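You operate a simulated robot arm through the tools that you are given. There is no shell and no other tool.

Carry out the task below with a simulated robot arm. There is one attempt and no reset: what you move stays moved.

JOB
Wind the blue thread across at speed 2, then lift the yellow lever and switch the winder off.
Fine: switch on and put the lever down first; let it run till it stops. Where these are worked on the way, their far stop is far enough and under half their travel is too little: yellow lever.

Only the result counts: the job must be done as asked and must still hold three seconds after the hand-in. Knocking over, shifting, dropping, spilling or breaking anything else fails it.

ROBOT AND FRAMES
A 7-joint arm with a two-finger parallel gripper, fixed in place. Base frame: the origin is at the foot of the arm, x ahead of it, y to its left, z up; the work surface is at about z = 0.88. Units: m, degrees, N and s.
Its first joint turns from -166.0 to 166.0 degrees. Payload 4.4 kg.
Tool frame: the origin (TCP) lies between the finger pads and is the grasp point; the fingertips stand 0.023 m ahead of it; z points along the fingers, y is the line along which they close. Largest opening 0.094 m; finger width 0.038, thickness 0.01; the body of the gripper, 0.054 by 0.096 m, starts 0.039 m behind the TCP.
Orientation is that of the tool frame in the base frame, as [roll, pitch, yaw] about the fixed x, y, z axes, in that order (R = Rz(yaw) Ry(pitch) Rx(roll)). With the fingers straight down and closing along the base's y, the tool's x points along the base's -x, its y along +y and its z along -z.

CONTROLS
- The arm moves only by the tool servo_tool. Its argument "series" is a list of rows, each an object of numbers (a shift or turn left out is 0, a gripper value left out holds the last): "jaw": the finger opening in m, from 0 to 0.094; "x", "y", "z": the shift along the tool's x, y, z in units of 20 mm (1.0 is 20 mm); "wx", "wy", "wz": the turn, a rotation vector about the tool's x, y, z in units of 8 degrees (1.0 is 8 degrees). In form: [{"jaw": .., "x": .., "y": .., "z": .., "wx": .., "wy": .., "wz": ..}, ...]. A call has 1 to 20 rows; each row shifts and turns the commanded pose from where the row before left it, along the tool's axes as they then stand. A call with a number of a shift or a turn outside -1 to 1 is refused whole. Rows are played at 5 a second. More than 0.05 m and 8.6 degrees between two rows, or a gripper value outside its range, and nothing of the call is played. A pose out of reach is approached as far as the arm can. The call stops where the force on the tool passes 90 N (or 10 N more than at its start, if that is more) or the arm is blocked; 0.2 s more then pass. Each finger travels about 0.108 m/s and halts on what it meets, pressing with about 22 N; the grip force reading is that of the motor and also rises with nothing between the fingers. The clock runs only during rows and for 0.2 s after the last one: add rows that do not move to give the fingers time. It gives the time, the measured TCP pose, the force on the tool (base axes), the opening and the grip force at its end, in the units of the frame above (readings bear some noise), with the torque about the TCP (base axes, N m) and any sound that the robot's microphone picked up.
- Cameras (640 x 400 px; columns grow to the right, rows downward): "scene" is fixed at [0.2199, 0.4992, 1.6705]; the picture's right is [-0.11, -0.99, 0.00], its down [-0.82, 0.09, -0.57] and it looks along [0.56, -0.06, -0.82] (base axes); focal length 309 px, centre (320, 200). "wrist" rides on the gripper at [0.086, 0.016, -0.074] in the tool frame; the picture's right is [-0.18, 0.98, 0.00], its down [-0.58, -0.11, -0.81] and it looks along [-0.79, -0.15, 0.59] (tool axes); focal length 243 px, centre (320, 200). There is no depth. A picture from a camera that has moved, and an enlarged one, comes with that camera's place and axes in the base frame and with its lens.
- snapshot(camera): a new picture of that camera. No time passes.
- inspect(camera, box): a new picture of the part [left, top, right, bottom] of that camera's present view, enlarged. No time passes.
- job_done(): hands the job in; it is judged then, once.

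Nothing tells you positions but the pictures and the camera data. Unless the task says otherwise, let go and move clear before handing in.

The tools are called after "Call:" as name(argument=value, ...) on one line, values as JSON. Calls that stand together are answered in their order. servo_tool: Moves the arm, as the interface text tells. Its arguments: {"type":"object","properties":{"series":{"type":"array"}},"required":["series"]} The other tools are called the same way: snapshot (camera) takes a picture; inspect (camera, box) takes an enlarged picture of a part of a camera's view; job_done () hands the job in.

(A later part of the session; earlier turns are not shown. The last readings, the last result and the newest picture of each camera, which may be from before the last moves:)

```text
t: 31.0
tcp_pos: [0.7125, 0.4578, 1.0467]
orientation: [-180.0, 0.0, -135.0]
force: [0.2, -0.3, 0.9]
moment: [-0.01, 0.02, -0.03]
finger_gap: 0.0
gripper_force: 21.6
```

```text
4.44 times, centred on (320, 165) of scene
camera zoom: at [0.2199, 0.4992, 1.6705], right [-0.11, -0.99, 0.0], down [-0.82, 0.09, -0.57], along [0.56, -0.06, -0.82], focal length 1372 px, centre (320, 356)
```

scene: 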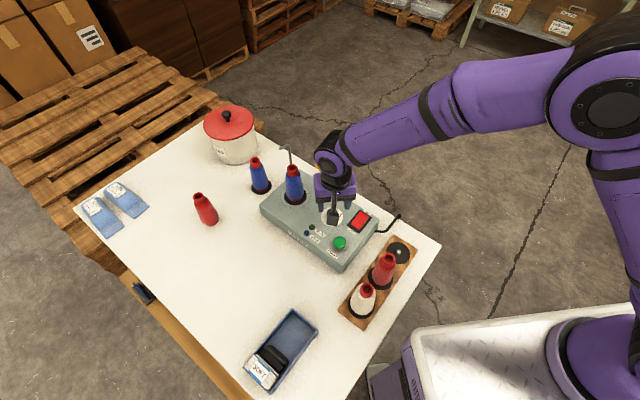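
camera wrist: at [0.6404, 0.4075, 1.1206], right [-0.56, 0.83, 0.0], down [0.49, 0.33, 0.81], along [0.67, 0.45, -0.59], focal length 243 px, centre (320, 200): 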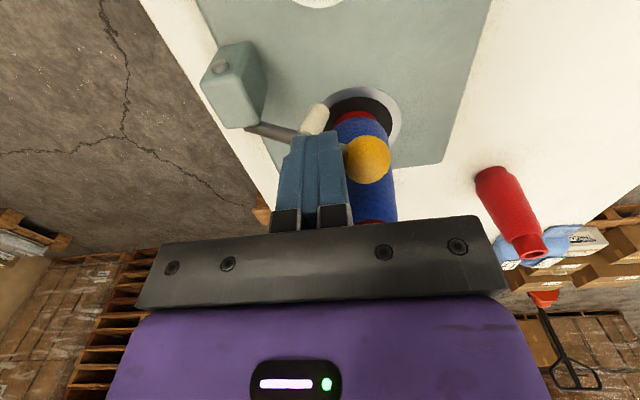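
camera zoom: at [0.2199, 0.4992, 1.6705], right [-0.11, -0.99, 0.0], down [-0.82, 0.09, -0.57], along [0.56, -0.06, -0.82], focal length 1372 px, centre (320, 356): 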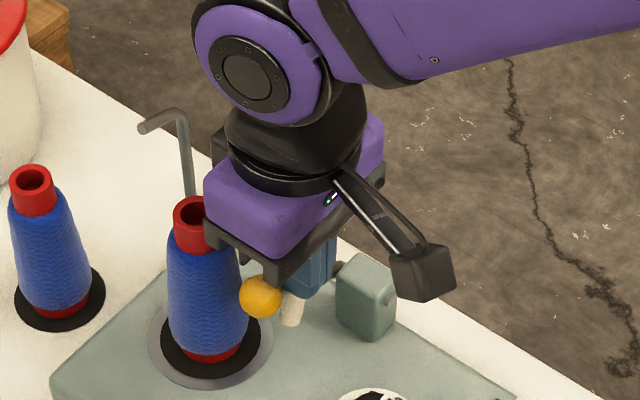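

The lever is at roughly 50° from vertical and still moving without resistance. I'll keep going gently down its arc until it stops.

Call:
servo_tool(series=[{"y": 0.15, "z": 0.2}, {"y": 0.15, "z": 0.2}, {"y": 0.15, "z": 0.2}, {"y": 0.15, "z": 0.2}, {}])

Call:
snapshot(camera="wrist")

Call:
inspect(camera="scene", box=[270, 120, 370, 210])

```text
t: 32.2
tcp_pos: [0.7049, 0.4644, 1.0317]
orientation: [179.9, 0.0, -135.0]
force: [3.8, -2.0, -1.4]
moment: [-0.09, -0.08, -0.02]
finger_gap: 0.0001
gripper_force: 21.7
```

```text
taken
camera wrist: at [0.6319, 0.4151, 1.1042], right [-0.56, 0.83, 0.0], down [0.49, 0.33, 0.81], along [0.67, 0.45, -0.59], focal length 243 px, centre (320, 200)
```

wrist: 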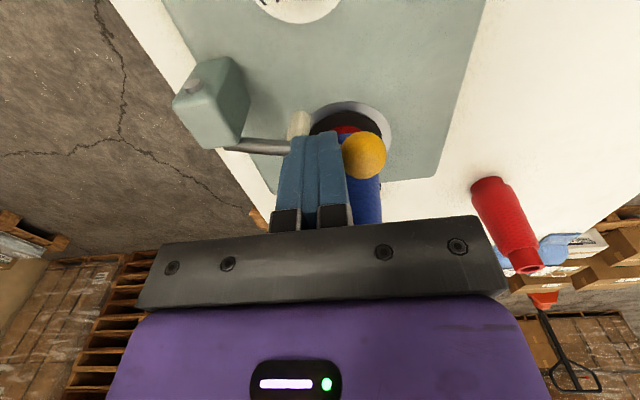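

```text
4.44 times, centred on (320, 165) of scene
camera zoom: at [0.2199, 0.4992, 1.6705], right [-0.11, -0.99, 0.0], down [-0.82, 0.09, -0.57], along [0.56, -0.06, -0.82], focal length 1372 px, centre (320, 356)
```

zoom: 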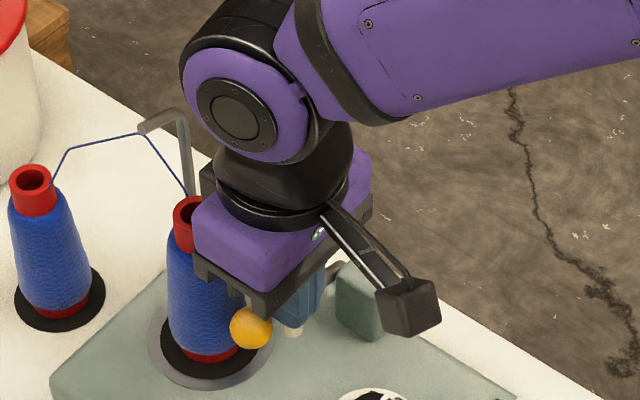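

Thread now runs from the supply cone over the guide, so the lever has engaged. I'll nudge a bit further to seat it at its stop.

Call:
servo_tool(series=[{"y": 0.1, "z": 0.2}, {"y": 0.1, "z": 0.2}, {"y": 0.1, "z": 0.2}, {}])

Call:
inspect(camera="scene", box=[270, 120, 370, 210])

Call:
snapshot(camera="wrist")

```text
t: 33.2
tcp_pos: [0.7033, 0.4662, 1.0236]
orientation: [-179.9, 0.5, -135.3]
force: [24.6, -28.3, 57.5]
moment: [0.1, -0.55, -0.34]
finger_gap: 0.0
gripper_force: 21.8
```

```text
4.44 times, centred on (320, 165) of scene
camera zoom: at [0.2199, 0.4992, 1.6705], right [-0.11, -0.99, 0.0], down [-0.82, 0.09, -0.57], along [0.56, -0.06, -0.82], focal length 1372 px, centre (320, 356)
```

zoom: 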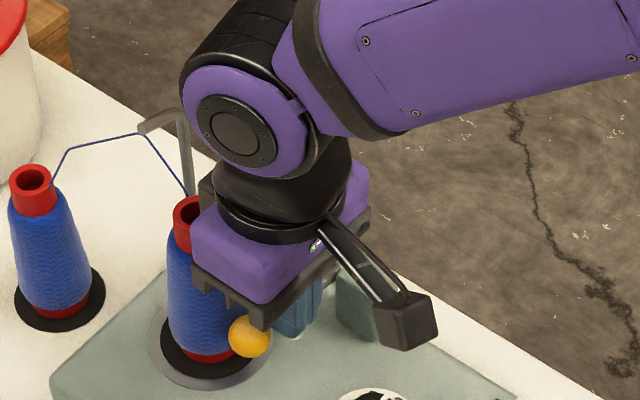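

```text
taken
camera wrist: at [0.6293, 0.4168, 1.0965], right [-0.56, 0.83, 0.0], down [0.48, 0.33, 0.81], along [0.67, 0.45, -0.58], focal length 243 px, centre (320, 200)
```

wrist: 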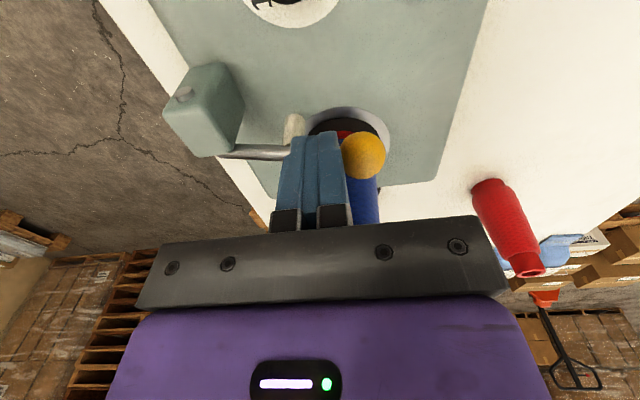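

The lever is at its far stop (57 N reaction). I'll back off along the diagonal and rise clear.

Call:
servo_tool(series=[{"y": -0.15, "z": -0.2}, {"y": -0.2, "z": -0.25}, {"y": -0.2, "z": -0.4}, {"z": -0.8}, {"z": -1}, {"z": -1}, {"z": -1}, {"z": -1}, {}])

Call:
snapshot(camera="wrist")

Call:
inspect(camera="scene", box=[270, 120, 370, 210])

```text
t: 35.2
tcp_pos: [0.7084, 0.4606, 1.1328]
orientation: [180.0, 0.1, -135.1]
force: [0.1, -0.5, 0.1]
moment: [0.0, 0.0, 0.01]
finger_gap: 0.0
gripper_force: 22.2
```

```text
taken
camera wrist: at [0.635, 0.4114, 1.206], right [-0.56, 0.83, 0.0], down [0.49, 0.33, 0.81], along [0.67, 0.46, -0.59], focal length 243 px, centre (320, 200)
```

wrist: 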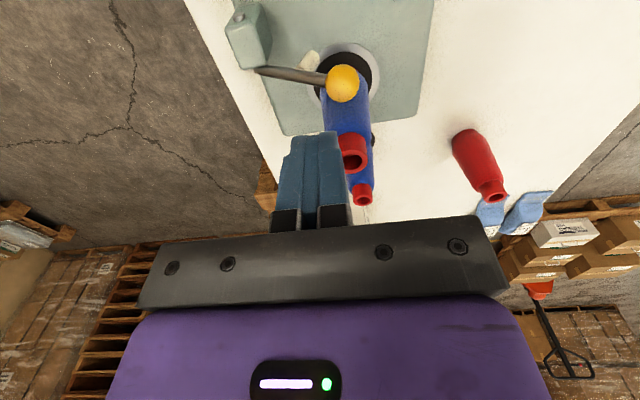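

```text
4.44 times, centred on (320, 165) of scene
camera zoom: at [0.2199, 0.4992, 1.6705], right [-0.11, -0.99, 0.0], down [-0.82, 0.09, -0.57], along [0.56, -0.06, -0.82], focal length 1372 px, centre (320, 356)
```

zoom: 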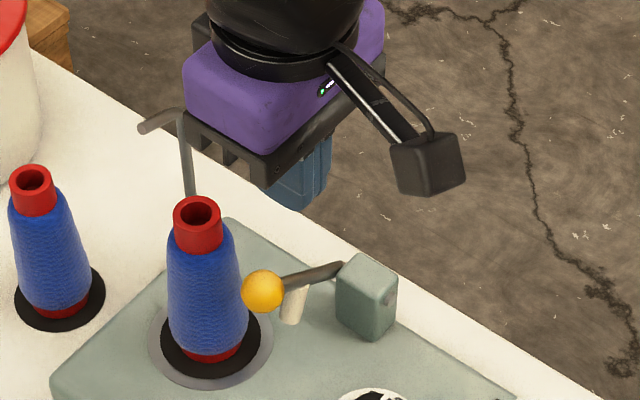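

The lever has come back up a little and the thread disappeared, probably a rebound off its stop. I'll wait a moment to see whether it is still drifting.

Call:
servo_tool(series=[{}, {}, {}, {}, {}])

Call:
inspect(camera="scene", box=[270, 120, 370, 210])

```text
t: 36.4
tcp_pos: [0.709, 0.4606, 1.1318]
orientation: [-179.9, 0.0, -135.1]
force: [-1.4, -0.8, -0.4]
moment: [-0.01, -0.01, 0.0]
finger_gap: 0.0001
gripper_force: 21.7
```

```text
4.44 times, centred on (320, 165) of scene
camera zoom: at [0.2199, 0.4992, 1.6705], right [-0.11, -0.99, 0.0], down [-0.82, 0.09, -0.57], along [0.56, -0.06, -0.82], focal length 1372 px, centre (320, 356)
```

zoom: 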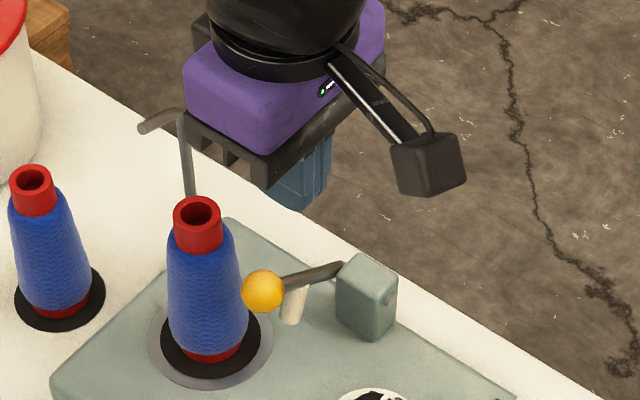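

It's static, held by friction. I'll press it down again from directly above the knob, more gently, and then release slowly.

Call:
servo_tool(series=[{"y": 0.88}, {"z": 1}, {"z": 1}, {"z": 0.5}, {"z": 0.3}, {"z": 0.3}, {"z": 0.3}, {"z": 0.3}, {"z": 0.2}, {"z": 0.2}, {"z": 0.2}, {}])

Call:
snapshot(camera="wrist")

Call:
inspect(camera="scene", box=[270, 120, 370, 210])

```text
t: 39.0
tcp_pos: [0.6964, 0.4742, 1.0466]
orientation: [180.0, 0.0, -135.1]
force: [0.1, 0.5, 0.2]
moment: [-0.01, 0.05, 0.0]
finger_gap: 0.0
gripper_force: 21.1
```

```text
taken
camera wrist: at [0.6223, 0.4237, 1.1199], right [-0.56, 0.83, 0.0], down [0.49, 0.33, 0.81], along [0.67, 0.45, -0.59], focal length 243 px, centre (320, 200)
```

wrist: 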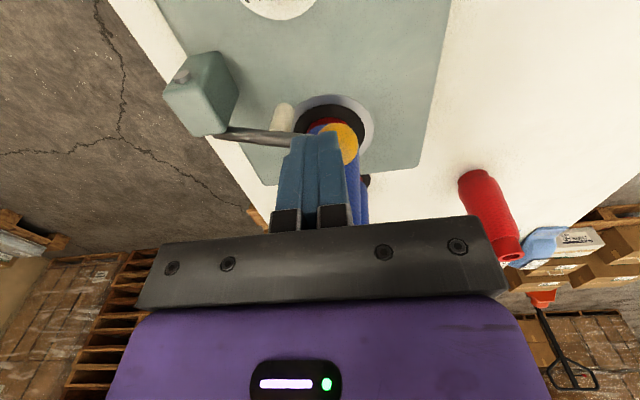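

```text
4.44 times, centred on (320, 165) of scene
camera zoom: at [0.2199, 0.4992, 1.6705], right [-0.11, -0.99, 0.0], down [-0.82, 0.09, -0.57], along [0.56, -0.06, -0.82], focal length 1372 px, centre (320, 356)
```

zoom: 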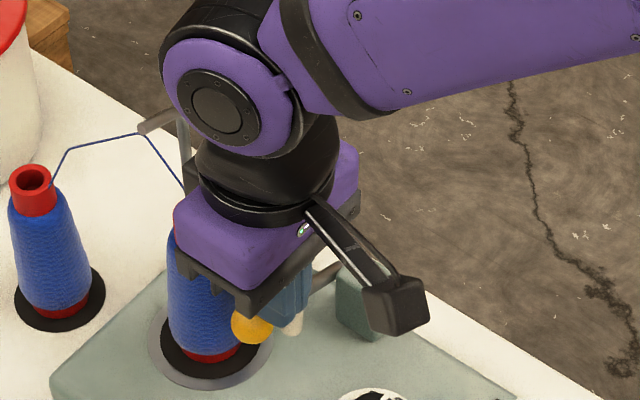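

Thread is engaged again with no load. I'll press 2–4 mm more for margin and then release slowly.

Call:
servo_tool(series=[{"z": 0.1}, {"z": 0.1}, {}])

```text
t: 39.8
tcp_pos: [0.6963, 0.473, 1.0413]
orientation: [180.0, 0.0, -135.2]
force: [0.3, 0.3, 0.0]
moment: [0.0, 0.0, 0.01]
finger_gap: 0.0
gripper_force: 21.6
```

Call:
servo_tool(series=[{"z": 0.1}, {"z": 0.1}, {}])

Call:
inspect(camera="scene", box=[270, 120, 370, 210])

```text
t: 40.6
tcp_pos: [0.6953, 0.4729, 1.0377]
orientation: [-179.9, 0.0, -135.1]
force: [0.5, 0.7, 3.0]
moment: [0.05, 0.03, -0.02]
finger_gap: 0.0001
gripper_force: 22.0
```

```text
4.44 times, centred on (320, 165) of scene
camera zoom: at [0.2199, 0.4992, 1.6705], right [-0.11, -0.99, 0.0], down [-0.82, 0.09, -0.57], along [0.56, -0.06, -0.82], focal length 1372 px, centre (320, 356)
```

zoom: 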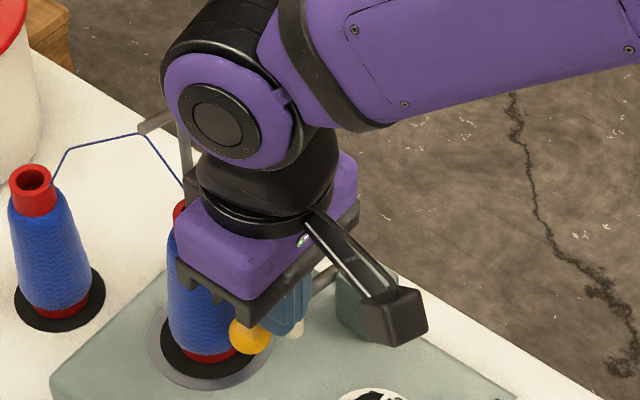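

Call:
servo_tool(series=[{"z": 0.08}, {}, {"z": -0.05}, {"z": -0.05}, {"z": -0.05}, {"z": -0.1}, {"z": -0.1}, {"z": -0.2}, {"z": -0.5}, {"z": -1}, {"z": -1}, {"z": -1}, {}])

Call:
snapshot(camera="wrist")

Call:
inspect(camera="scene", box=[240, 120, 370, 220])

```text
t: 43.4
tcp_pos: [0.6964, 0.4746, 1.1184]
orientation: [180.0, -0.1, -135.1]
force: [0.8, -0.2, 0.8]
moment: [-0.01, -0.01, 0.01]
finger_gap: 0.0
gripper_force: 21.7
```

```text
taken
camera wrist: at [0.6215, 0.4248, 1.1917], right [-0.56, 0.83, 0.0], down [0.49, 0.33, 0.81], along [0.67, 0.45, -0.59], focal length 243 px, centre (320, 200)
```

wrist: 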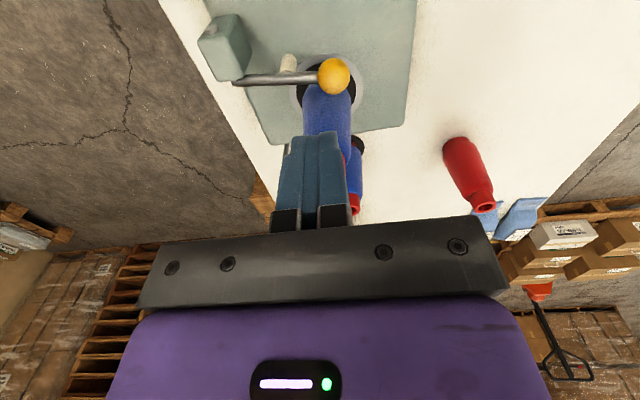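

```text
4.00 times, centred on (305, 170) of scene
camera zoom: at [0.2199, 0.4992, 1.6705], right [-0.11, -0.99, 0.0], down [-0.82, 0.09, -0.57], along [0.56, -0.06, -0.82], focal length 1235 px, centre (380, 320)
```

zoom: 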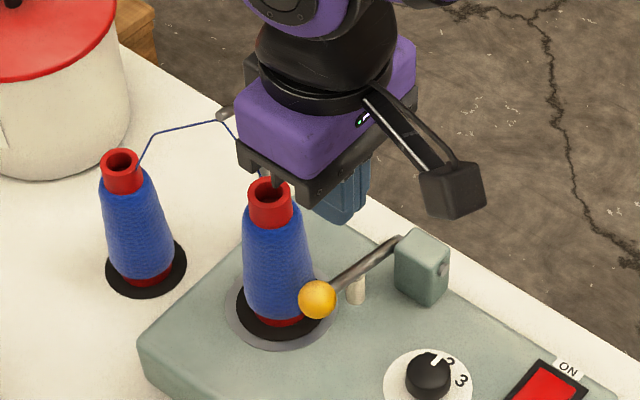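

The lever now stays down with the thread engaged. Next I'll move to the START button at about (0.567, 0.410), turning the tool to yaw 180 so the camera stays clear of the red cone.

Call:
servo_tool(series=[{"x": 0.98, "y": 0.327}, {"x": 0.98, "y": 0.327}, {"x": 0.98, "y": 0.327}, {"x": 0.98, "y": 0.327}, {"x": 0.98, "y": 0.327}, {"x": 0.98, "y": 0.327}, {"x": 0.98, "y": 0.327}, {"wz": 0.8}, {"wz": 0.8}, {"wz": 0.8}, {"wz": 0.8}, {"wz": 0.8}, {"wz": 0.8}, {"wz": 0.8}, {"z": 1}, {"z": 0.9}, {}])

Call:
snapshot(camera="wrist")

Call:
inspect(camera="scene", box=[240, 130, 400, 270])

```text
t: 47.0
tcp_pos: [0.5666, 0.4088, 1.0786]
orientation: [180.0, 0.0, -179.9]
force: [-0.4, -0.2, 1.1]
moment: [0.02, -0.03, 0.01]
finger_gap: 0.0002
gripper_force: 21.9
```

```text
taken
camera wrist: at [0.4792, 0.4254, 1.153], right [0.18, 0.98, 0.0], down [0.58, -0.11, 0.81], along [0.79, -0.15, -0.59], focal length 243 px, centre (320, 200)
```

wrist: 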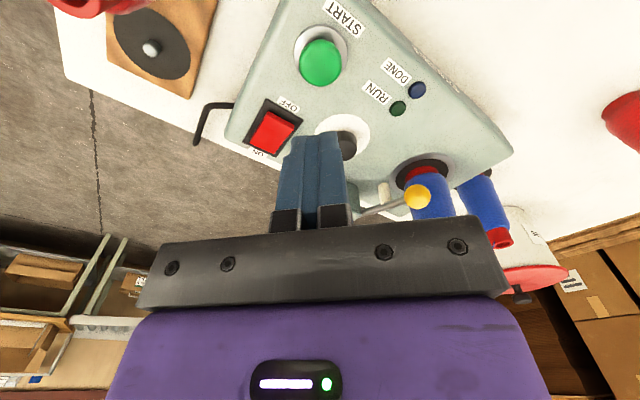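

```text
2.86 times, centred on (320, 200) of scene
camera zoom: at [0.2199, 0.4992, 1.6705], right [-0.11, -0.99, 0.0], down [-0.82, 0.09, -0.57], along [0.56, -0.06, -0.82], focal length 882 px, centre (320, 200)
```

zoom: 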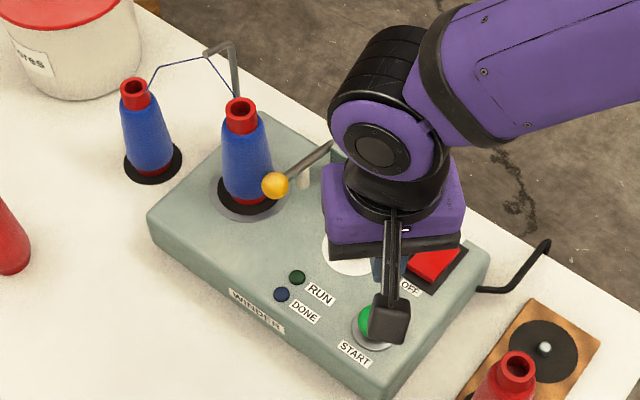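

I'm over START. I'll descend, slowing near the button.

Call:
servo_tool(series=[{"z": 1}, {"z": 1}, {"z": 1}, {"z": 0.6}, {"z": 0.2}, {}])

Call:
snapshot(camera="wrist")

```text
t: 48.4
tcp_pos: [0.567, 0.4097, 1.003]
orientation: [-179.9, 0.0, -179.9]
force: [-0.5, 0.5, -0.2]
moment: [-0.02, -0.01, -0.03]
finger_gap: 0.0
gripper_force: 21.5
```

```text
taken
camera wrist: at [0.4794, 0.4252, 1.0769], right [0.18, 0.98, 0.0], down [0.58, -0.11, 0.81], along [0.79, -0.15, -0.59], focal length 243 px, centre (320, 200)
```

wrist: 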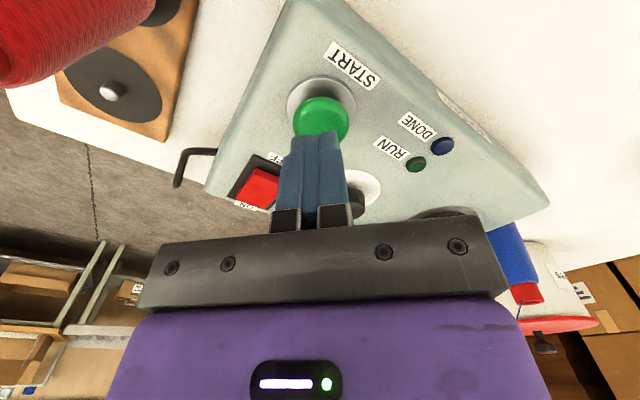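

Call:
servo_tool(series=[{"z": 0.2}, {"z": 0.2}, {"z": 0.2}, {"z": 0.1}, {}])

Call:
snapshot(camera="wrist")

```text
t: 49.6
tcp_pos: [0.5667, 0.4097, 0.9894]
orientation: [-180.0, 0.1, -179.9]
force: [-0.1, -0.1, -1.1]
moment: [0.0, 0.0, -0.01]
finger_gap: 0.0002
gripper_force: 21.9
```

```text
taken
camera wrist: at [0.4796, 0.4262, 1.0631], right [0.18, 0.98, 0.0], down [0.58, -0.11, 0.81], along [0.79, -0.15, -0.59], focal length 243 px, centre (320, 200)
```

wrist: 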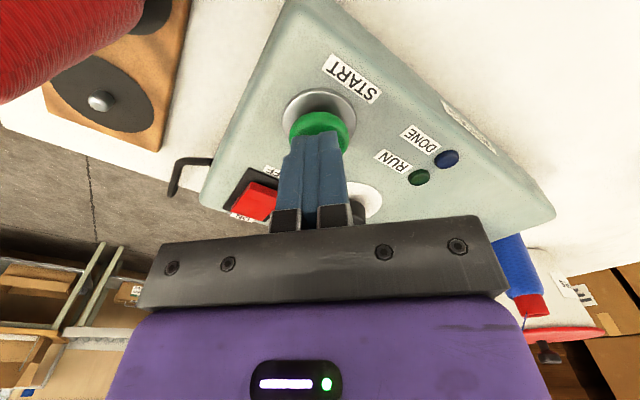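

Call:
servo_tool(series=[{"z": 0.15}, {"z": 0.15}, {}])

Call:
inspect(camera="scene", box=[240, 130, 400, 270])

```text
t: 50.4
tcp_pos: [0.5679, 0.4094, 0.9835]
orientation: [-180.0, 0.0, -179.9]
force: [0.9, 0.6, 0.5]
moment: [-0.01, 0.01, 0.02]
finger_gap: 0.0
gripper_force: 22.3
```

```text
2.86 times, centred on (320, 200) of scene
camera zoom: at [0.2199, 0.4992, 1.6705], right [-0.11, -0.99, 0.0], down [-0.82, 0.09, -0.57], along [0.56, -0.06, -0.82], focal length 882 px, centre (320, 200)
```

zoom: 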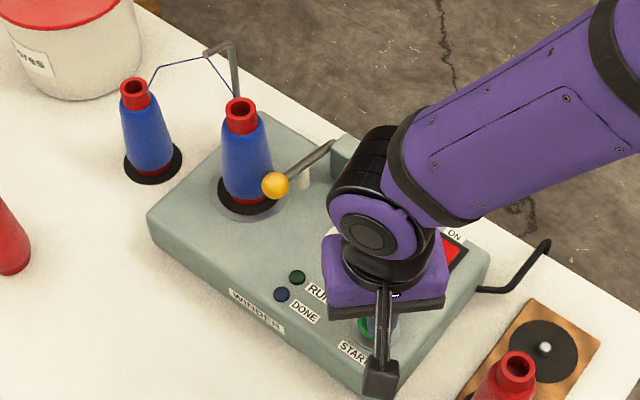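

Call:
servo_tool(series=[{"z": 0.12}, {"z": 0.12}, {}])

Call:
inspect(camera="wrist", box=[250, 70, 470, 210])

```text
t: 51.2
tcp_pos: [0.5669, 0.4103, 0.9793]
orientation: [-180.0, 0.0, -179.9]
force: [0.7, -0.9, 2.0]
moment: [-0.02, -0.01, 0.01]
finger_gap: 0.0002
gripper_force: 21.8
heard: click
```

```text
2.86 times, centred on (360, 140) of wrist
camera zoom: at [0.4795, 0.4257, 1.0526], right [0.18, 0.98, 0.0], down [0.58, -0.11, 0.81], along [0.79, -0.15, -0.59], focal length 693 px, centre (206, 371)
```

zoom: 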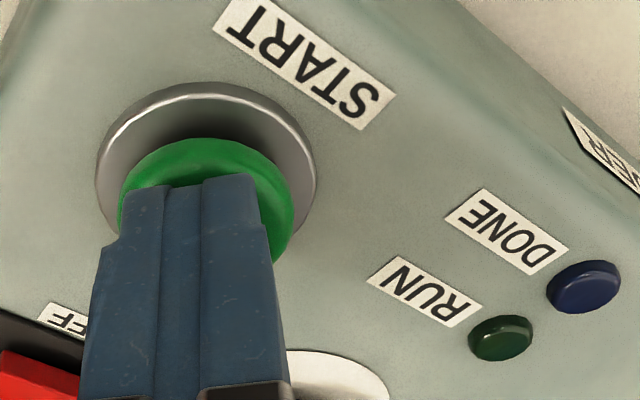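

A click was heard. I'll release the button and check whether RUN lights up.

Call:
servo_tool(series=[{"z": -0.3}, {"z": -0.5}, {"z": -1}, {}])

Call:
snapshot(camera="wrist")

Call:
inspect(camera="scene", box=[240, 130, 400, 270])

```text
t: 52.2
tcp_pos: [0.5663, 0.4097, 1.014]
orientation: [180.0, 0.1, -179.9]
force: [0.4, 0.7, 0.0]
moment: [0.01, -0.01, 0.0]
finger_gap: 0.0002
gripper_force: 22.2
```

```text
taken
camera wrist: at [0.4784, 0.4256, 1.0885], right [0.18, 0.98, 0.0], down [0.58, -0.11, 0.81], along [0.79, -0.15, -0.59], focal length 243 px, centre (320, 200)
```

wrist: 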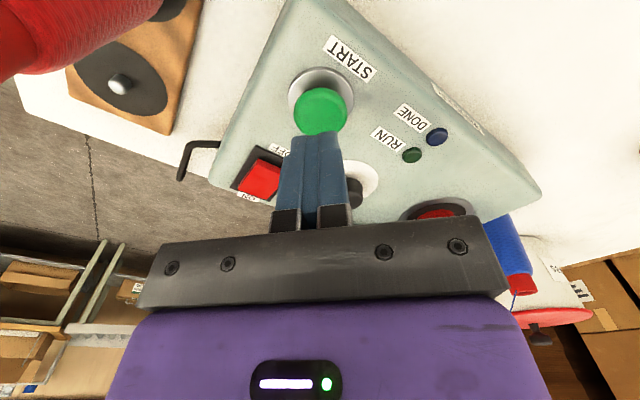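

```text
2.86 times, centred on (320, 200) of scene
camera zoom: at [0.2199, 0.4992, 1.6705], right [-0.11, -0.99, 0.0], down [-0.82, 0.09, -0.57], along [0.56, -0.06, -0.82], focal length 882 px, centre (320, 200)
```

zoom: 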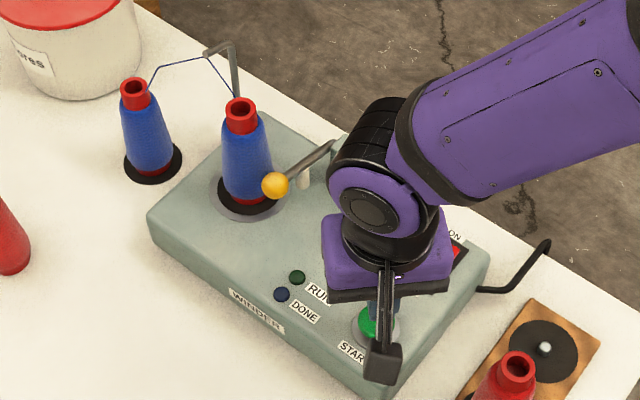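

The RUN lamp isn't lit yet. I'll wait a moment and inspect the switch, dial and lamps.

Call:
servo_tool(series=[{"z": -1}, {"z": -1}, {"x": 1}, {"x": 1}, {"x": 1}, {}])

Call:
inspect(camera="wrist", box=[220, 0, 500, 180])

Call:
inspect(camera="scene", box=[240, 130, 400, 270])

```text
t: 53.6
tcp_pos: [0.5056, 0.4107, 1.0541]
orientation: [180.0, 0.0, -179.9]
force: [0.6, -0.5, 0.0]
moment: [0.01, 0.04, 0.02]
finger_gap: 0.0001
gripper_force: 21.7
```

```text
2.22 times, centred on (360, 90) of wrist
camera zoom: at [0.4178, 0.426, 1.1274], right [0.18, 0.98, 0.0], down [0.58, -0.11, 0.81], along [0.79, -0.15, -0.59], focal length 539 px, centre (231, 444)
```

zoom: 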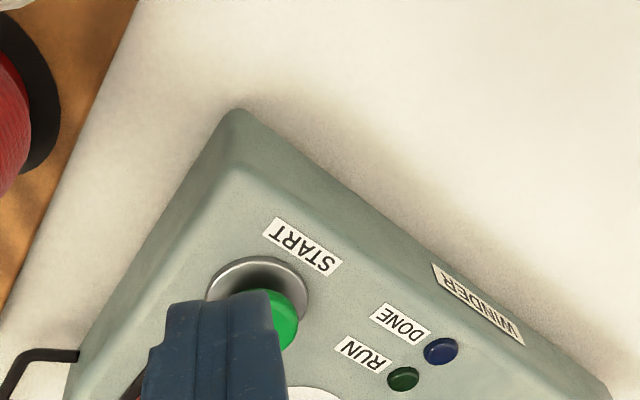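

```text
2.86 times, centred on (320, 200) of scene
camera zoom: at [0.2199, 0.4992, 1.6705], right [-0.11, -0.99, 0.0], down [-0.82, 0.09, -0.57], along [0.56, -0.06, -0.82], focal length 882 px, centre (320, 200)
```

zoom: 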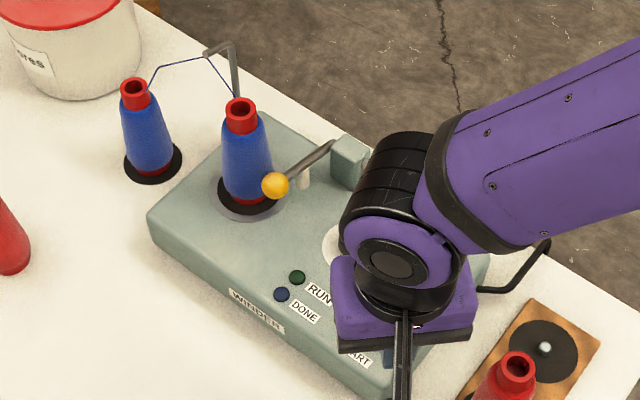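

Still no lamp. I'll move clear so I can see the rocker and dial in full.

Call:
servo_tool(series=[{"z": -1}, {"z": -1}, {"z": -1}, {"z": -1, "y": -1}, {"y": -1, "x": 0.5}, {"y": -1, "x": 0.5}, {"y": -1}, {"y": -1}, {"y": -1}, {"y": -1}, {}])

Call:
inspect(camera="scene", box=[250, 140, 390, 270])

Call:
inspect(camera="scene", box=[320, 190, 390, 250])

Call:
snapshot(camera="wrist")

```text
t: 56.0
tcp_pos: [0.4875, 0.2697, 1.1345]
orientation: [-179.9, 0.1, -179.9]
force: [0.7, -0.1, 0.1]
moment: [-0.02, -0.01, 0.03]
finger_gap: 0.0
gripper_force: 22.9
```

```text
3.08 times, centred on (320, 205) of scene
camera zoom: at [0.2199, 0.4992, 1.6705], right [-0.11, -0.99, 0.0], down [-0.82, 0.09, -0.57], along [0.56, -0.06, -0.82], focal length 950 px, centre (320, 185)
```

zoom: 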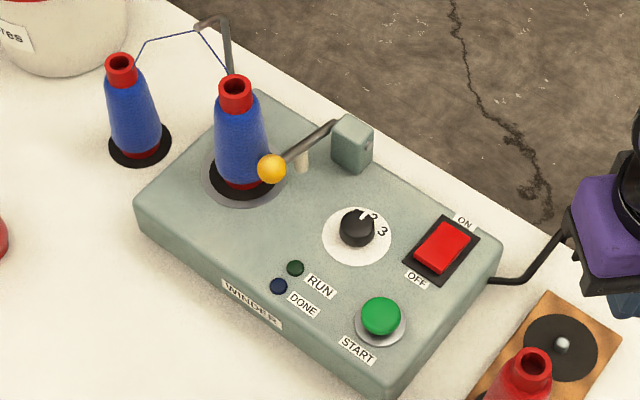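

```text
6.67 times, centred on (355, 220) of scene
camera zoom: at [0.2199, 0.4992, 1.6705], right [-0.11, -0.99, 0.0], down [-0.82, 0.09, -0.57], along [0.56, -0.06, -0.82], focal length 2059 px, centre (87, 67)
```

zoom: 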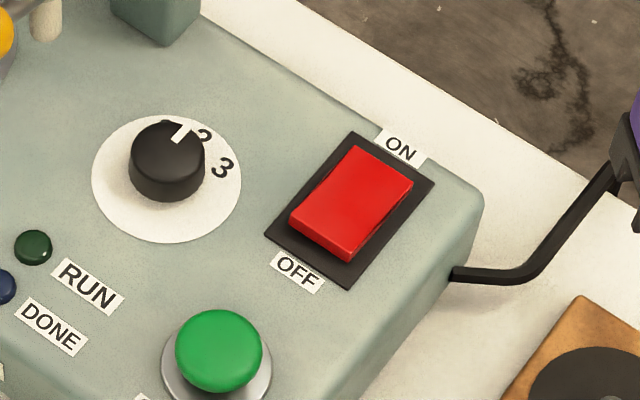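

```text
taken
camera wrist: at [0.3989, 0.2866, 1.2084], right [0.18, 0.98, 0.0], down [0.58, -0.11, 0.81], along [0.79, -0.15, -0.59], focal length 243 px, centre (320, 200)
```

wrist: 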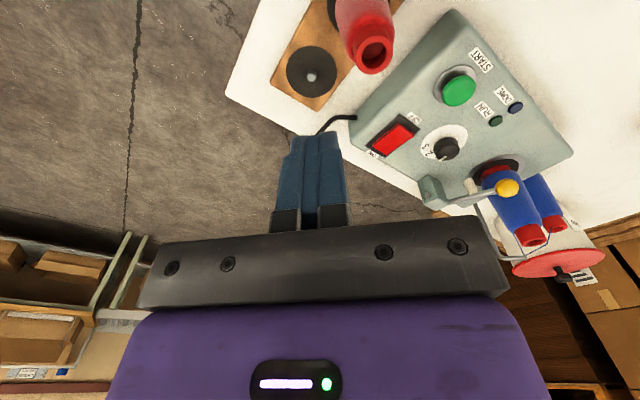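

Everything looks set: rocker on, dial at 2, lever down. The first press was only about 2 N, so I'll press START again more firmly.

Call:
servo_tool(series=[{"x": -0.57, "y": 1}, {"x": -0.57, "y": 1}, {"x": -0.57, "y": 1}, {"x": -0.57, "y": 1}, {"x": -0.57, "y": 1}, {"x": -0.57, "y": 1}, {"x": -0.56, "y": 1}, {"z": 1}, {"z": 1}, {"z": 1}, {"z": 1}, {"z": 1}, {"z": 1}, {"z": 1}, {"z": 0.3}, {}])

Call:
servo_tool(series=[{"z": 0.15}, {"z": 0.15}, {"z": 0.15}, {"z": 0.15}, {}, {}])

Call:
inspect(camera="wrist", box=[250, 70, 470, 210])

```text
t: 59.4
tcp_pos: [0.5659, 0.4087, 0.9911]
orientation: [180.0, 0.0, -179.9]
force: [-0.3, 0.3, 0.1]
moment: [0.01, -0.03, -0.01]
finger_gap: 0.0
gripper_force: 22.3
```

```text
t: 60.8
tcp_pos: [0.5674, 0.4099, 0.9782]
orientation: [180.0, 0.0, -179.9]
force: [0.1, 2.9, 3.7]
moment: [0.08, -0.02, 0.01]
finger_gap: 0.0001
gripper_force: 22.3
heard: click
```

```text
2.86 times, centred on (360, 140) of wrist
camera zoom: at [0.4789, 0.4259, 1.0512], right [0.18, 0.98, 0.0], down [0.58, -0.11, 0.81], along [0.79, -0.15, -0.59], focal length 693 px, centre (206, 371)
```

zoom: 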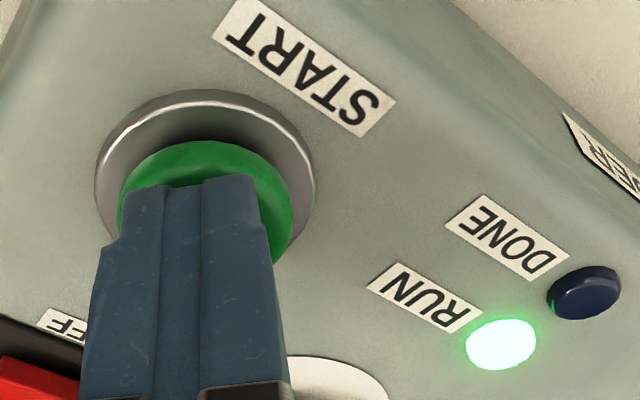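

RUN is lit and the winder is running. I'll release the button, back off and wait for it to stop.

Call:
servo_tool(series=[{"z": -0.3}, {"z": -0.7}, {"z": -1}, {"z": -1}, {"z": -1}, {"z": -1}, {}, {}, {}, {}])

Call:
inspect(camera="scene", box=[240, 130, 400, 270])

```text
t: 63.0
tcp_pos: [0.5675, 0.4089, 1.0755]
orientation: [-179.9, 0.0, -179.8]
force: [-0.3, -1.1, -0.2]
moment: [-0.01, 0.0, 0.02]
finger_gap: 0.0001
gripper_force: 21.7
```

```text
2.86 times, centred on (320, 200) of scene
camera zoom: at [0.2199, 0.4992, 1.6705], right [-0.11, -0.99, 0.0], down [-0.82, 0.09, -0.57], along [0.56, -0.06, -0.82], focal length 882 px, centre (320, 200)
```

zoom: 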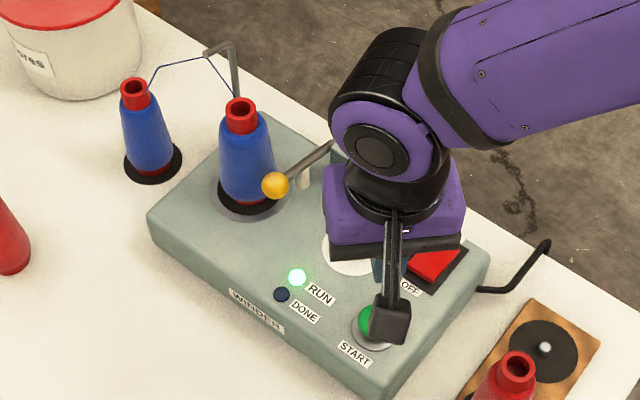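

Thread is transferring. While it runs I'll raise the arm and turn the tool back to the winder's axes for the lever.

Call:
servo_tool(series=[{"z": -1}, {"z": -1}, {"z": -1}, {"wz": -0.8}, {"wz": -0.8}, {"wz": -0.8}, {"wz": -0.8}, {"wz": -0.8}, {"wz": -0.8}, {"wz": -0.8}, {}, {}, {}, {}, {}, {}, {}, {}, {}, {}])

Call:
inspect(camera="scene", box=[240, 130, 400, 270])

Call:
snapshot(camera="wrist")

```text
t: 67.2
tcp_pos: [0.5666, 0.4099, 1.1354]
orientation: [180.0, 0.0, -135.1]
force: [0.1, 0.0, -0.1]
moment: [0.0, 0.02, -0.02]
finger_gap: 0.0
gripper_force: 21.5
```

```text
2.86 times, centred on (320, 200) of scene
camera zoom: at [0.2199, 0.4992, 1.6705], right [-0.11, -0.99, 0.0], down [-0.82, 0.09, -0.57], along [0.56, -0.06, -0.82], focal length 882 px, centre (320, 200)
```

zoom: 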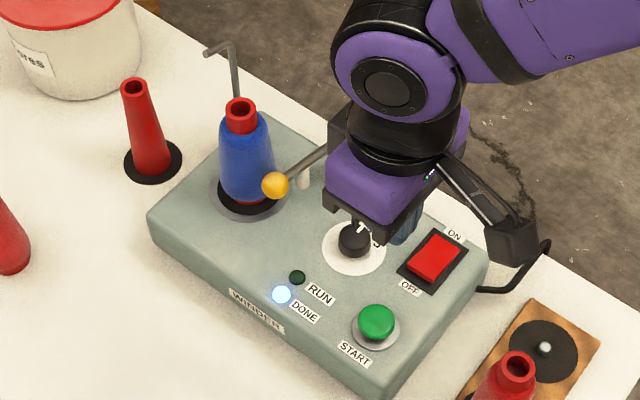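

```text
taken
camera wrist: at [0.4924, 0.3596, 1.2103], right [-0.56, 0.83, 0.0], down [0.49, 0.33, 0.81], along [0.67, 0.45, -0.59], focal length 243 px, centre (320, 200)
```

wrist: 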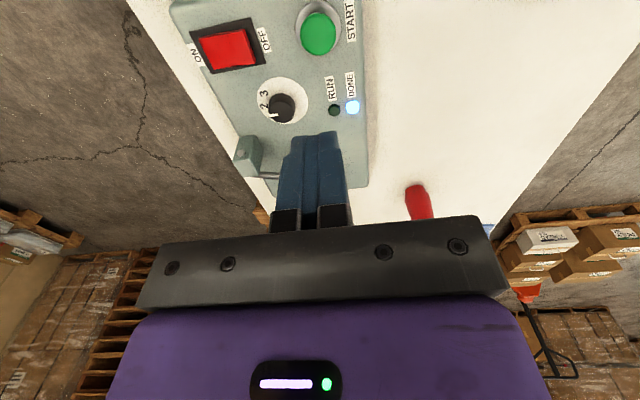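

DONE is lit, the supply tube is empty and the winder has stopped. Now I'll lift the lever, placing the fingers in front of the yellow knob on the side away from the cone.

Call:
servo_tool(series=[{"x": -0.95}, {"x": -0.95}, {"x": -0.95}, {"x": -0.95}, {"x": -0.95}, {"x": -0.95}, {"x": -0.93, "y": -0.06}, {"z": 1}, {"z": 1}, {"z": 1}, {"z": 1}, {"z": 1}, {}])

Call:
snapshot(camera="wrist")

Call:
inspect(camera="scene", box=[240, 130, 370, 230])

```text
t: 70.0
tcp_pos: [0.6608, 0.5029, 1.0364]
orientation: [180.0, 0.0, -135.2]
force: [0.5, -0.7, 0.5]
moment: [0.0, 0.05, 0.0]
finger_gap: 0.0002
gripper_force: 22.2
```

```text
taken
camera wrist: at [0.5877, 0.4526, 1.1101], right [-0.56, 0.83, 0.0], down [0.49, 0.33, 0.81], along [0.67, 0.45, -0.59], focal length 243 px, centre (320, 200)
```

wrist: 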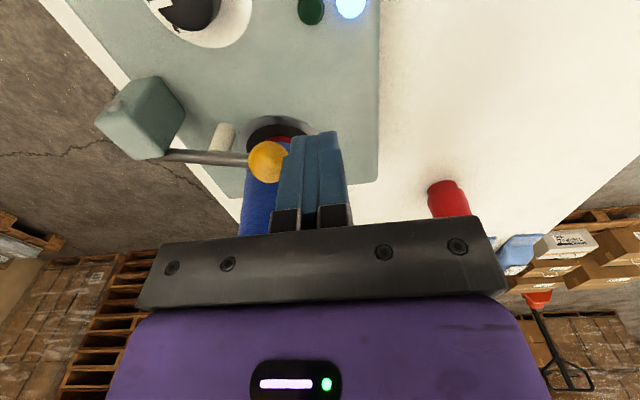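

```text
4.00 times, centred on (305, 180) of scene
camera zoom: at [0.2199, 0.4992, 1.6705], right [-0.11, -0.99, 0.0], down [-0.82, 0.09, -0.57], along [0.56, -0.06, -0.82], focal length 1235 px, centre (380, 280)
```

zoom: 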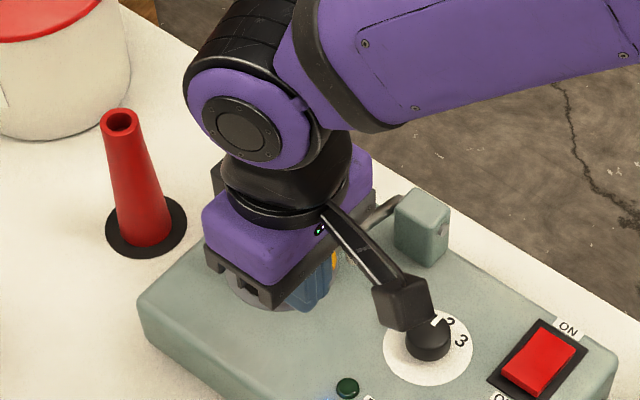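

The knob is just beside the fingers. I'll go down another 25 mm so the tips are below its centre.

Call:
servo_tool(series=[{"z": 0.4}, {"z": 0.4}, {"z": 0.4}, {}])

Call:
snapshot(camera="wrist")

```text
t: 71.0
tcp_pos: [0.661, 0.503, 1.0118]
orientation: [-180.0, 0.0, -135.1]
force: [0.2, -0.3, 0.8]
moment: [0.0, -0.02, 0.01]
finger_gap: 0.0002
gripper_force: 22.0
```

```text
taken
camera wrist: at [0.5871, 0.4532, 1.0866], right [-0.56, 0.83, 0.0], down [0.49, 0.33, 0.81], along [0.67, 0.45, -0.59], focal length 243 px, centre (320, 200)
```

wrist: 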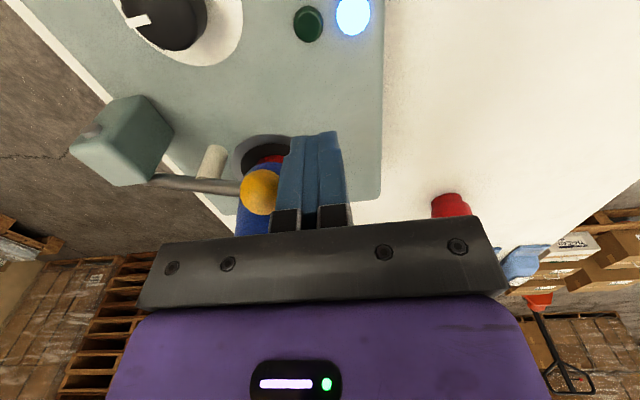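

Call:
servo_tool(series=[{"y": -0.3}, {"y": -0.2}, {"y": -0.15, "z": -0.1}, {"y": -0.15, "z": -0.2}, {"y": -0.15, "z": -0.25}, {}])

Call:
snapshot(camera="wrist")

```text
t: 72.4
tcp_pos: [0.6735, 0.4909, 1.0243]
orientation: [-180.0, 0.1, -134.9]
force: [-14.9, 16.1, 6.7]
moment: [0.26, 0.12, 0.29]
finger_gap: 0.0
gripper_force: 21.7
```

```text
taken
camera wrist: at [0.5992, 0.4413, 1.0978], right [-0.57, 0.82, 0.0], down [0.49, 0.33, 0.81], along [0.66, 0.46, -0.59], focal length 243 px, centre (320, 200)
```

wrist: 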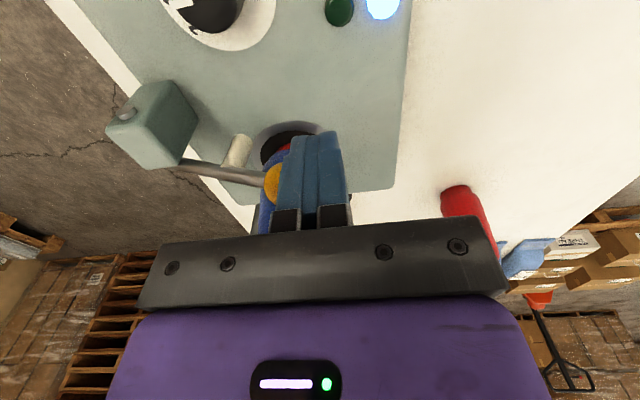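

Contact is made (22 N) and the knob is starting to rise. I'll follow the arc up and back.

Call:
servo_tool(series=[{"y": -0.15, "z": -0.3}, {"y": -0.2, "z": -0.3}, {"y": -0.25, "z": -0.25}, {"y": -0.3, "z": -0.25}, {}])

Call:
snapshot(camera="wrist")

Call:
inspect(camera="scene", box=[240, 130, 370, 230])

```text
t: 73.6
tcp_pos: [0.6824, 0.4806, 1.049]
orientation: [179.7, 0.3, -134.7]
force: [-31.4, 41.7, 32.9]
moment: [0.75, -0.1, 0.79]
finger_gap: 0.0
gripper_force: 22.0
```

```text
taken
camera wrist: at [0.6086, 0.4306, 1.1212], right [-0.57, 0.82, 0.0], down [0.49, 0.33, 0.81], along [0.66, 0.46, -0.59], focal length 243 px, centre (320, 200)
```

wrist: 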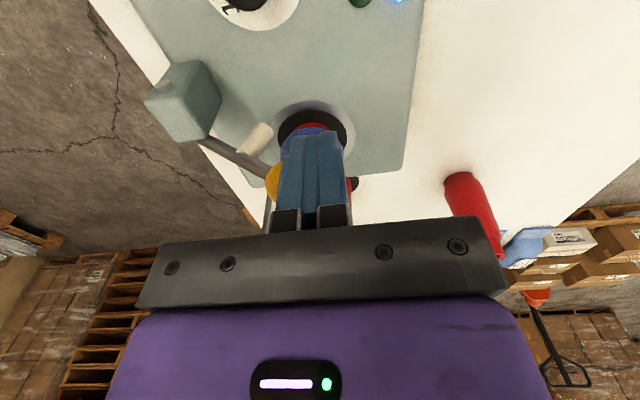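

```text
4.00 times, centred on (305, 180) of scene
camera zoom: at [0.2199, 0.4992, 1.6705], right [-0.11, -0.99, 0.0], down [-0.82, 0.09, -0.57], along [0.56, -0.06, -0.82], focal length 1235 px, centre (380, 280)
```

zoom: 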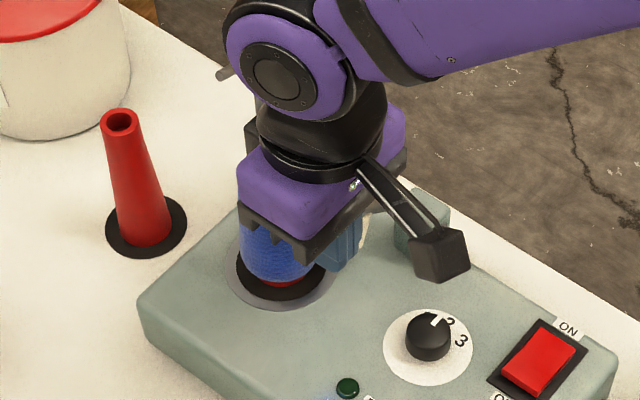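

The tips have climbed to the knob's centre height and are starting to jam. I'll back off, drop lower and push horizontally instead.

Call:
servo_tool(series=[{"y": 0.3}, {"y": 0.3}, {"z": 0.4}, {"z": 0.4}, {}])

Call:
snapshot(camera="wrist")

```text
t: 74.8
tcp_pos: [0.6746, 0.4876, 1.0308]
orientation: [179.9, 0.0, -134.8]
force: [-27.7, 32.8, 21.5]
moment: [0.27, -0.21, 0.7]
finger_gap: 0.0
gripper_force: 22.5
```

```text
taken
camera wrist: at [0.6015, 0.4371, 1.1042], right [-0.57, 0.82, 0.0], down [0.49, 0.33, 0.81], along [0.66, 0.46, -0.59], focal length 243 px, centre (320, 200)
```

wrist: 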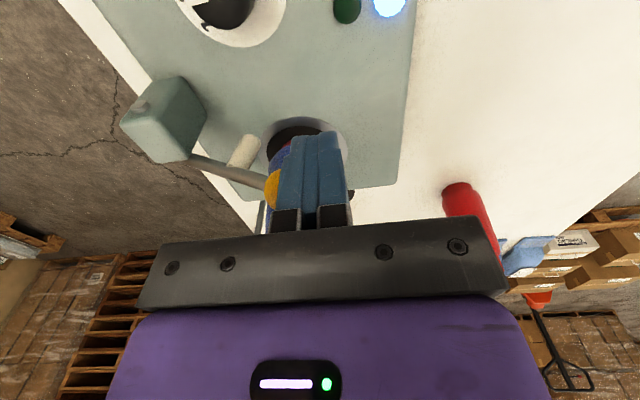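

Lowering while loaded just dragged the knob down. I'll back off fully, drop the tips well below the knob's centre and then push along the arc so the finger moves with the ball.

Call:
servo_tool(series=[{"y": 0.5}, {"y": 0.5}, {"y": 0.4}, {"z": 0.5}, {"z": 0.5}, {"z": 0.3}, {}])

Call:
snapshot(camera="wrist")

Call:
inspect(camera="scene", box=[240, 130, 370, 230])

```text
t: 76.4
tcp_pos: [0.6594, 0.5049, 1.003]
orientation: [-180.0, 0.0, -135.1]
force: [-0.1, 0.5, 0.4]
moment: [0.02, 0.0, -0.02]
finger_gap: 0.0
gripper_force: 22.4
```

```text
taken
camera wrist: at [0.5858, 0.4553, 1.0768], right [-0.56, 0.83, 0.0], down [0.49, 0.33, 0.81], along [0.67, 0.45, -0.59], focal length 243 px, centre (320, 200)
```

wrist: 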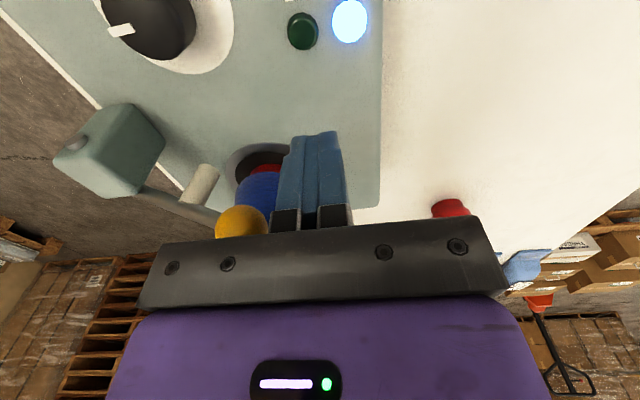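

```text
4.00 times, centred on (305, 180) of scene
camera zoom: at [0.2199, 0.4992, 1.6705], right [-0.11, -0.99, 0.0], down [-0.82, 0.09, -0.57], along [0.56, -0.06, -0.82], focal length 1235 px, centre (380, 280)
```

zoom: 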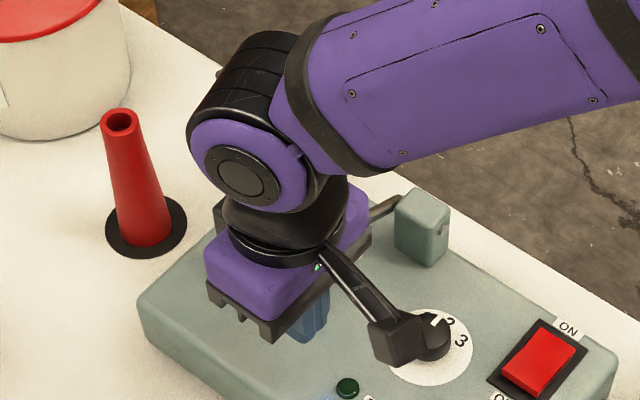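

Call:
servo_tool(series=[{"y": -0.6}, {"y": -0.4}, {"y": -0.2}, {"y": -0.15, "z": -0.1}, {"y": -0.19, "z": -0.24}, {"y": -0.19, "z": -0.24}, {"y": -0.19, "z": -0.24}, {}])

Call:
snapshot(camera="wrist")

```text
t: 78.2
tcp_pos: [0.6867, 0.4744, 1.0193]
orientation: [-179.9, -0.1, -135.2]
force: [-9.4, 4.0, 12.6]
moment: [-0.22, -0.73, 0.09]
finger_gap: 0.0
gripper_force: 22.1
```

```text
taken
camera wrist: at [0.6129, 0.4256, 1.0936], right [-0.56, 0.83, 0.0], down [0.49, 0.33, 0.81], along [0.67, 0.45, -0.59], focal length 243 px, centre (320, 200)
```

wrist: 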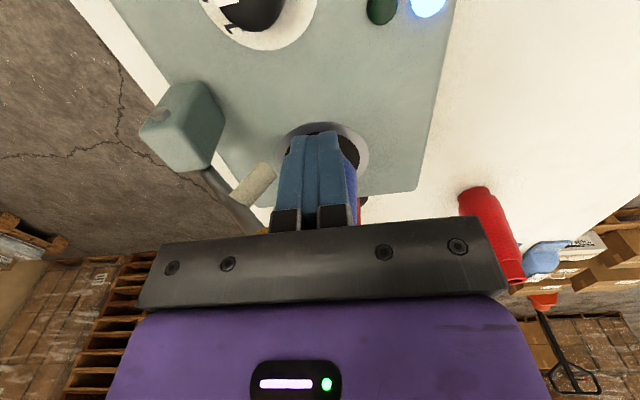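

The lever is rising with little force. I'll continue up and back.

Call:
servo_tool(series=[{"y": -0.1, "z": -0.3}, {"y": -0.2, "z": -0.25}, {"y": -0.2, "z": -0.2}, {"y": -0.25, "z": -0.2}, {"y": -0.25, "z": -0.15}, {}])

Call:
snapshot(camera="wrist")

Call:
inspect(camera="scene", box=[240, 130, 370, 230])

```text
t: 79.6
tcp_pos: [0.7004, 0.4633, 1.0425]
orientation: [-180.0, 0.0, -135.2]
force: [-0.6, 0.3, 0.4]
moment: [0.02, 0.01, 0.0]
finger_gap: 0.0
gripper_force: 21.9
```

```text
taken
camera wrist: at [0.6269, 0.4136, 1.1163], right [-0.56, 0.83, 0.0], down [0.49, 0.33, 0.81], along [0.67, 0.45, -0.59], focal length 243 px, centre (320, 200)
```

wrist: 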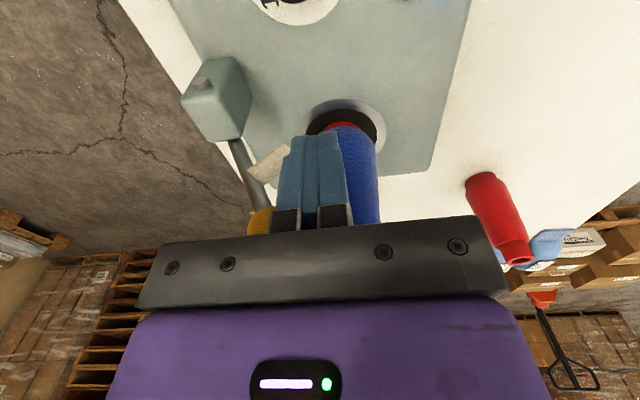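

```text
4.00 times, centred on (305, 180) of scene
camera zoom: at [0.2199, 0.4992, 1.6705], right [-0.11, -0.99, 0.0], down [-0.82, 0.09, -0.57], along [0.56, -0.06, -0.82], focal length 1235 px, centre (380, 280)
```

zoom: 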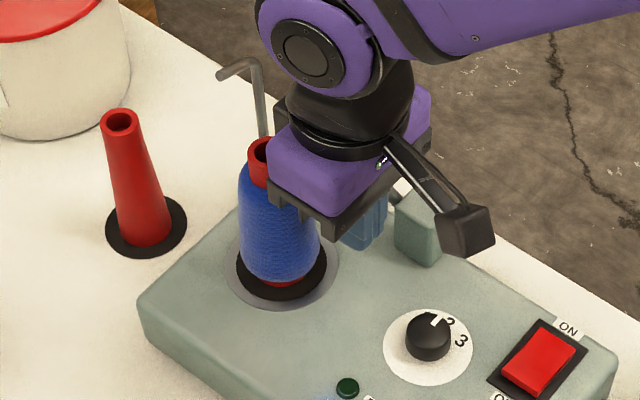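

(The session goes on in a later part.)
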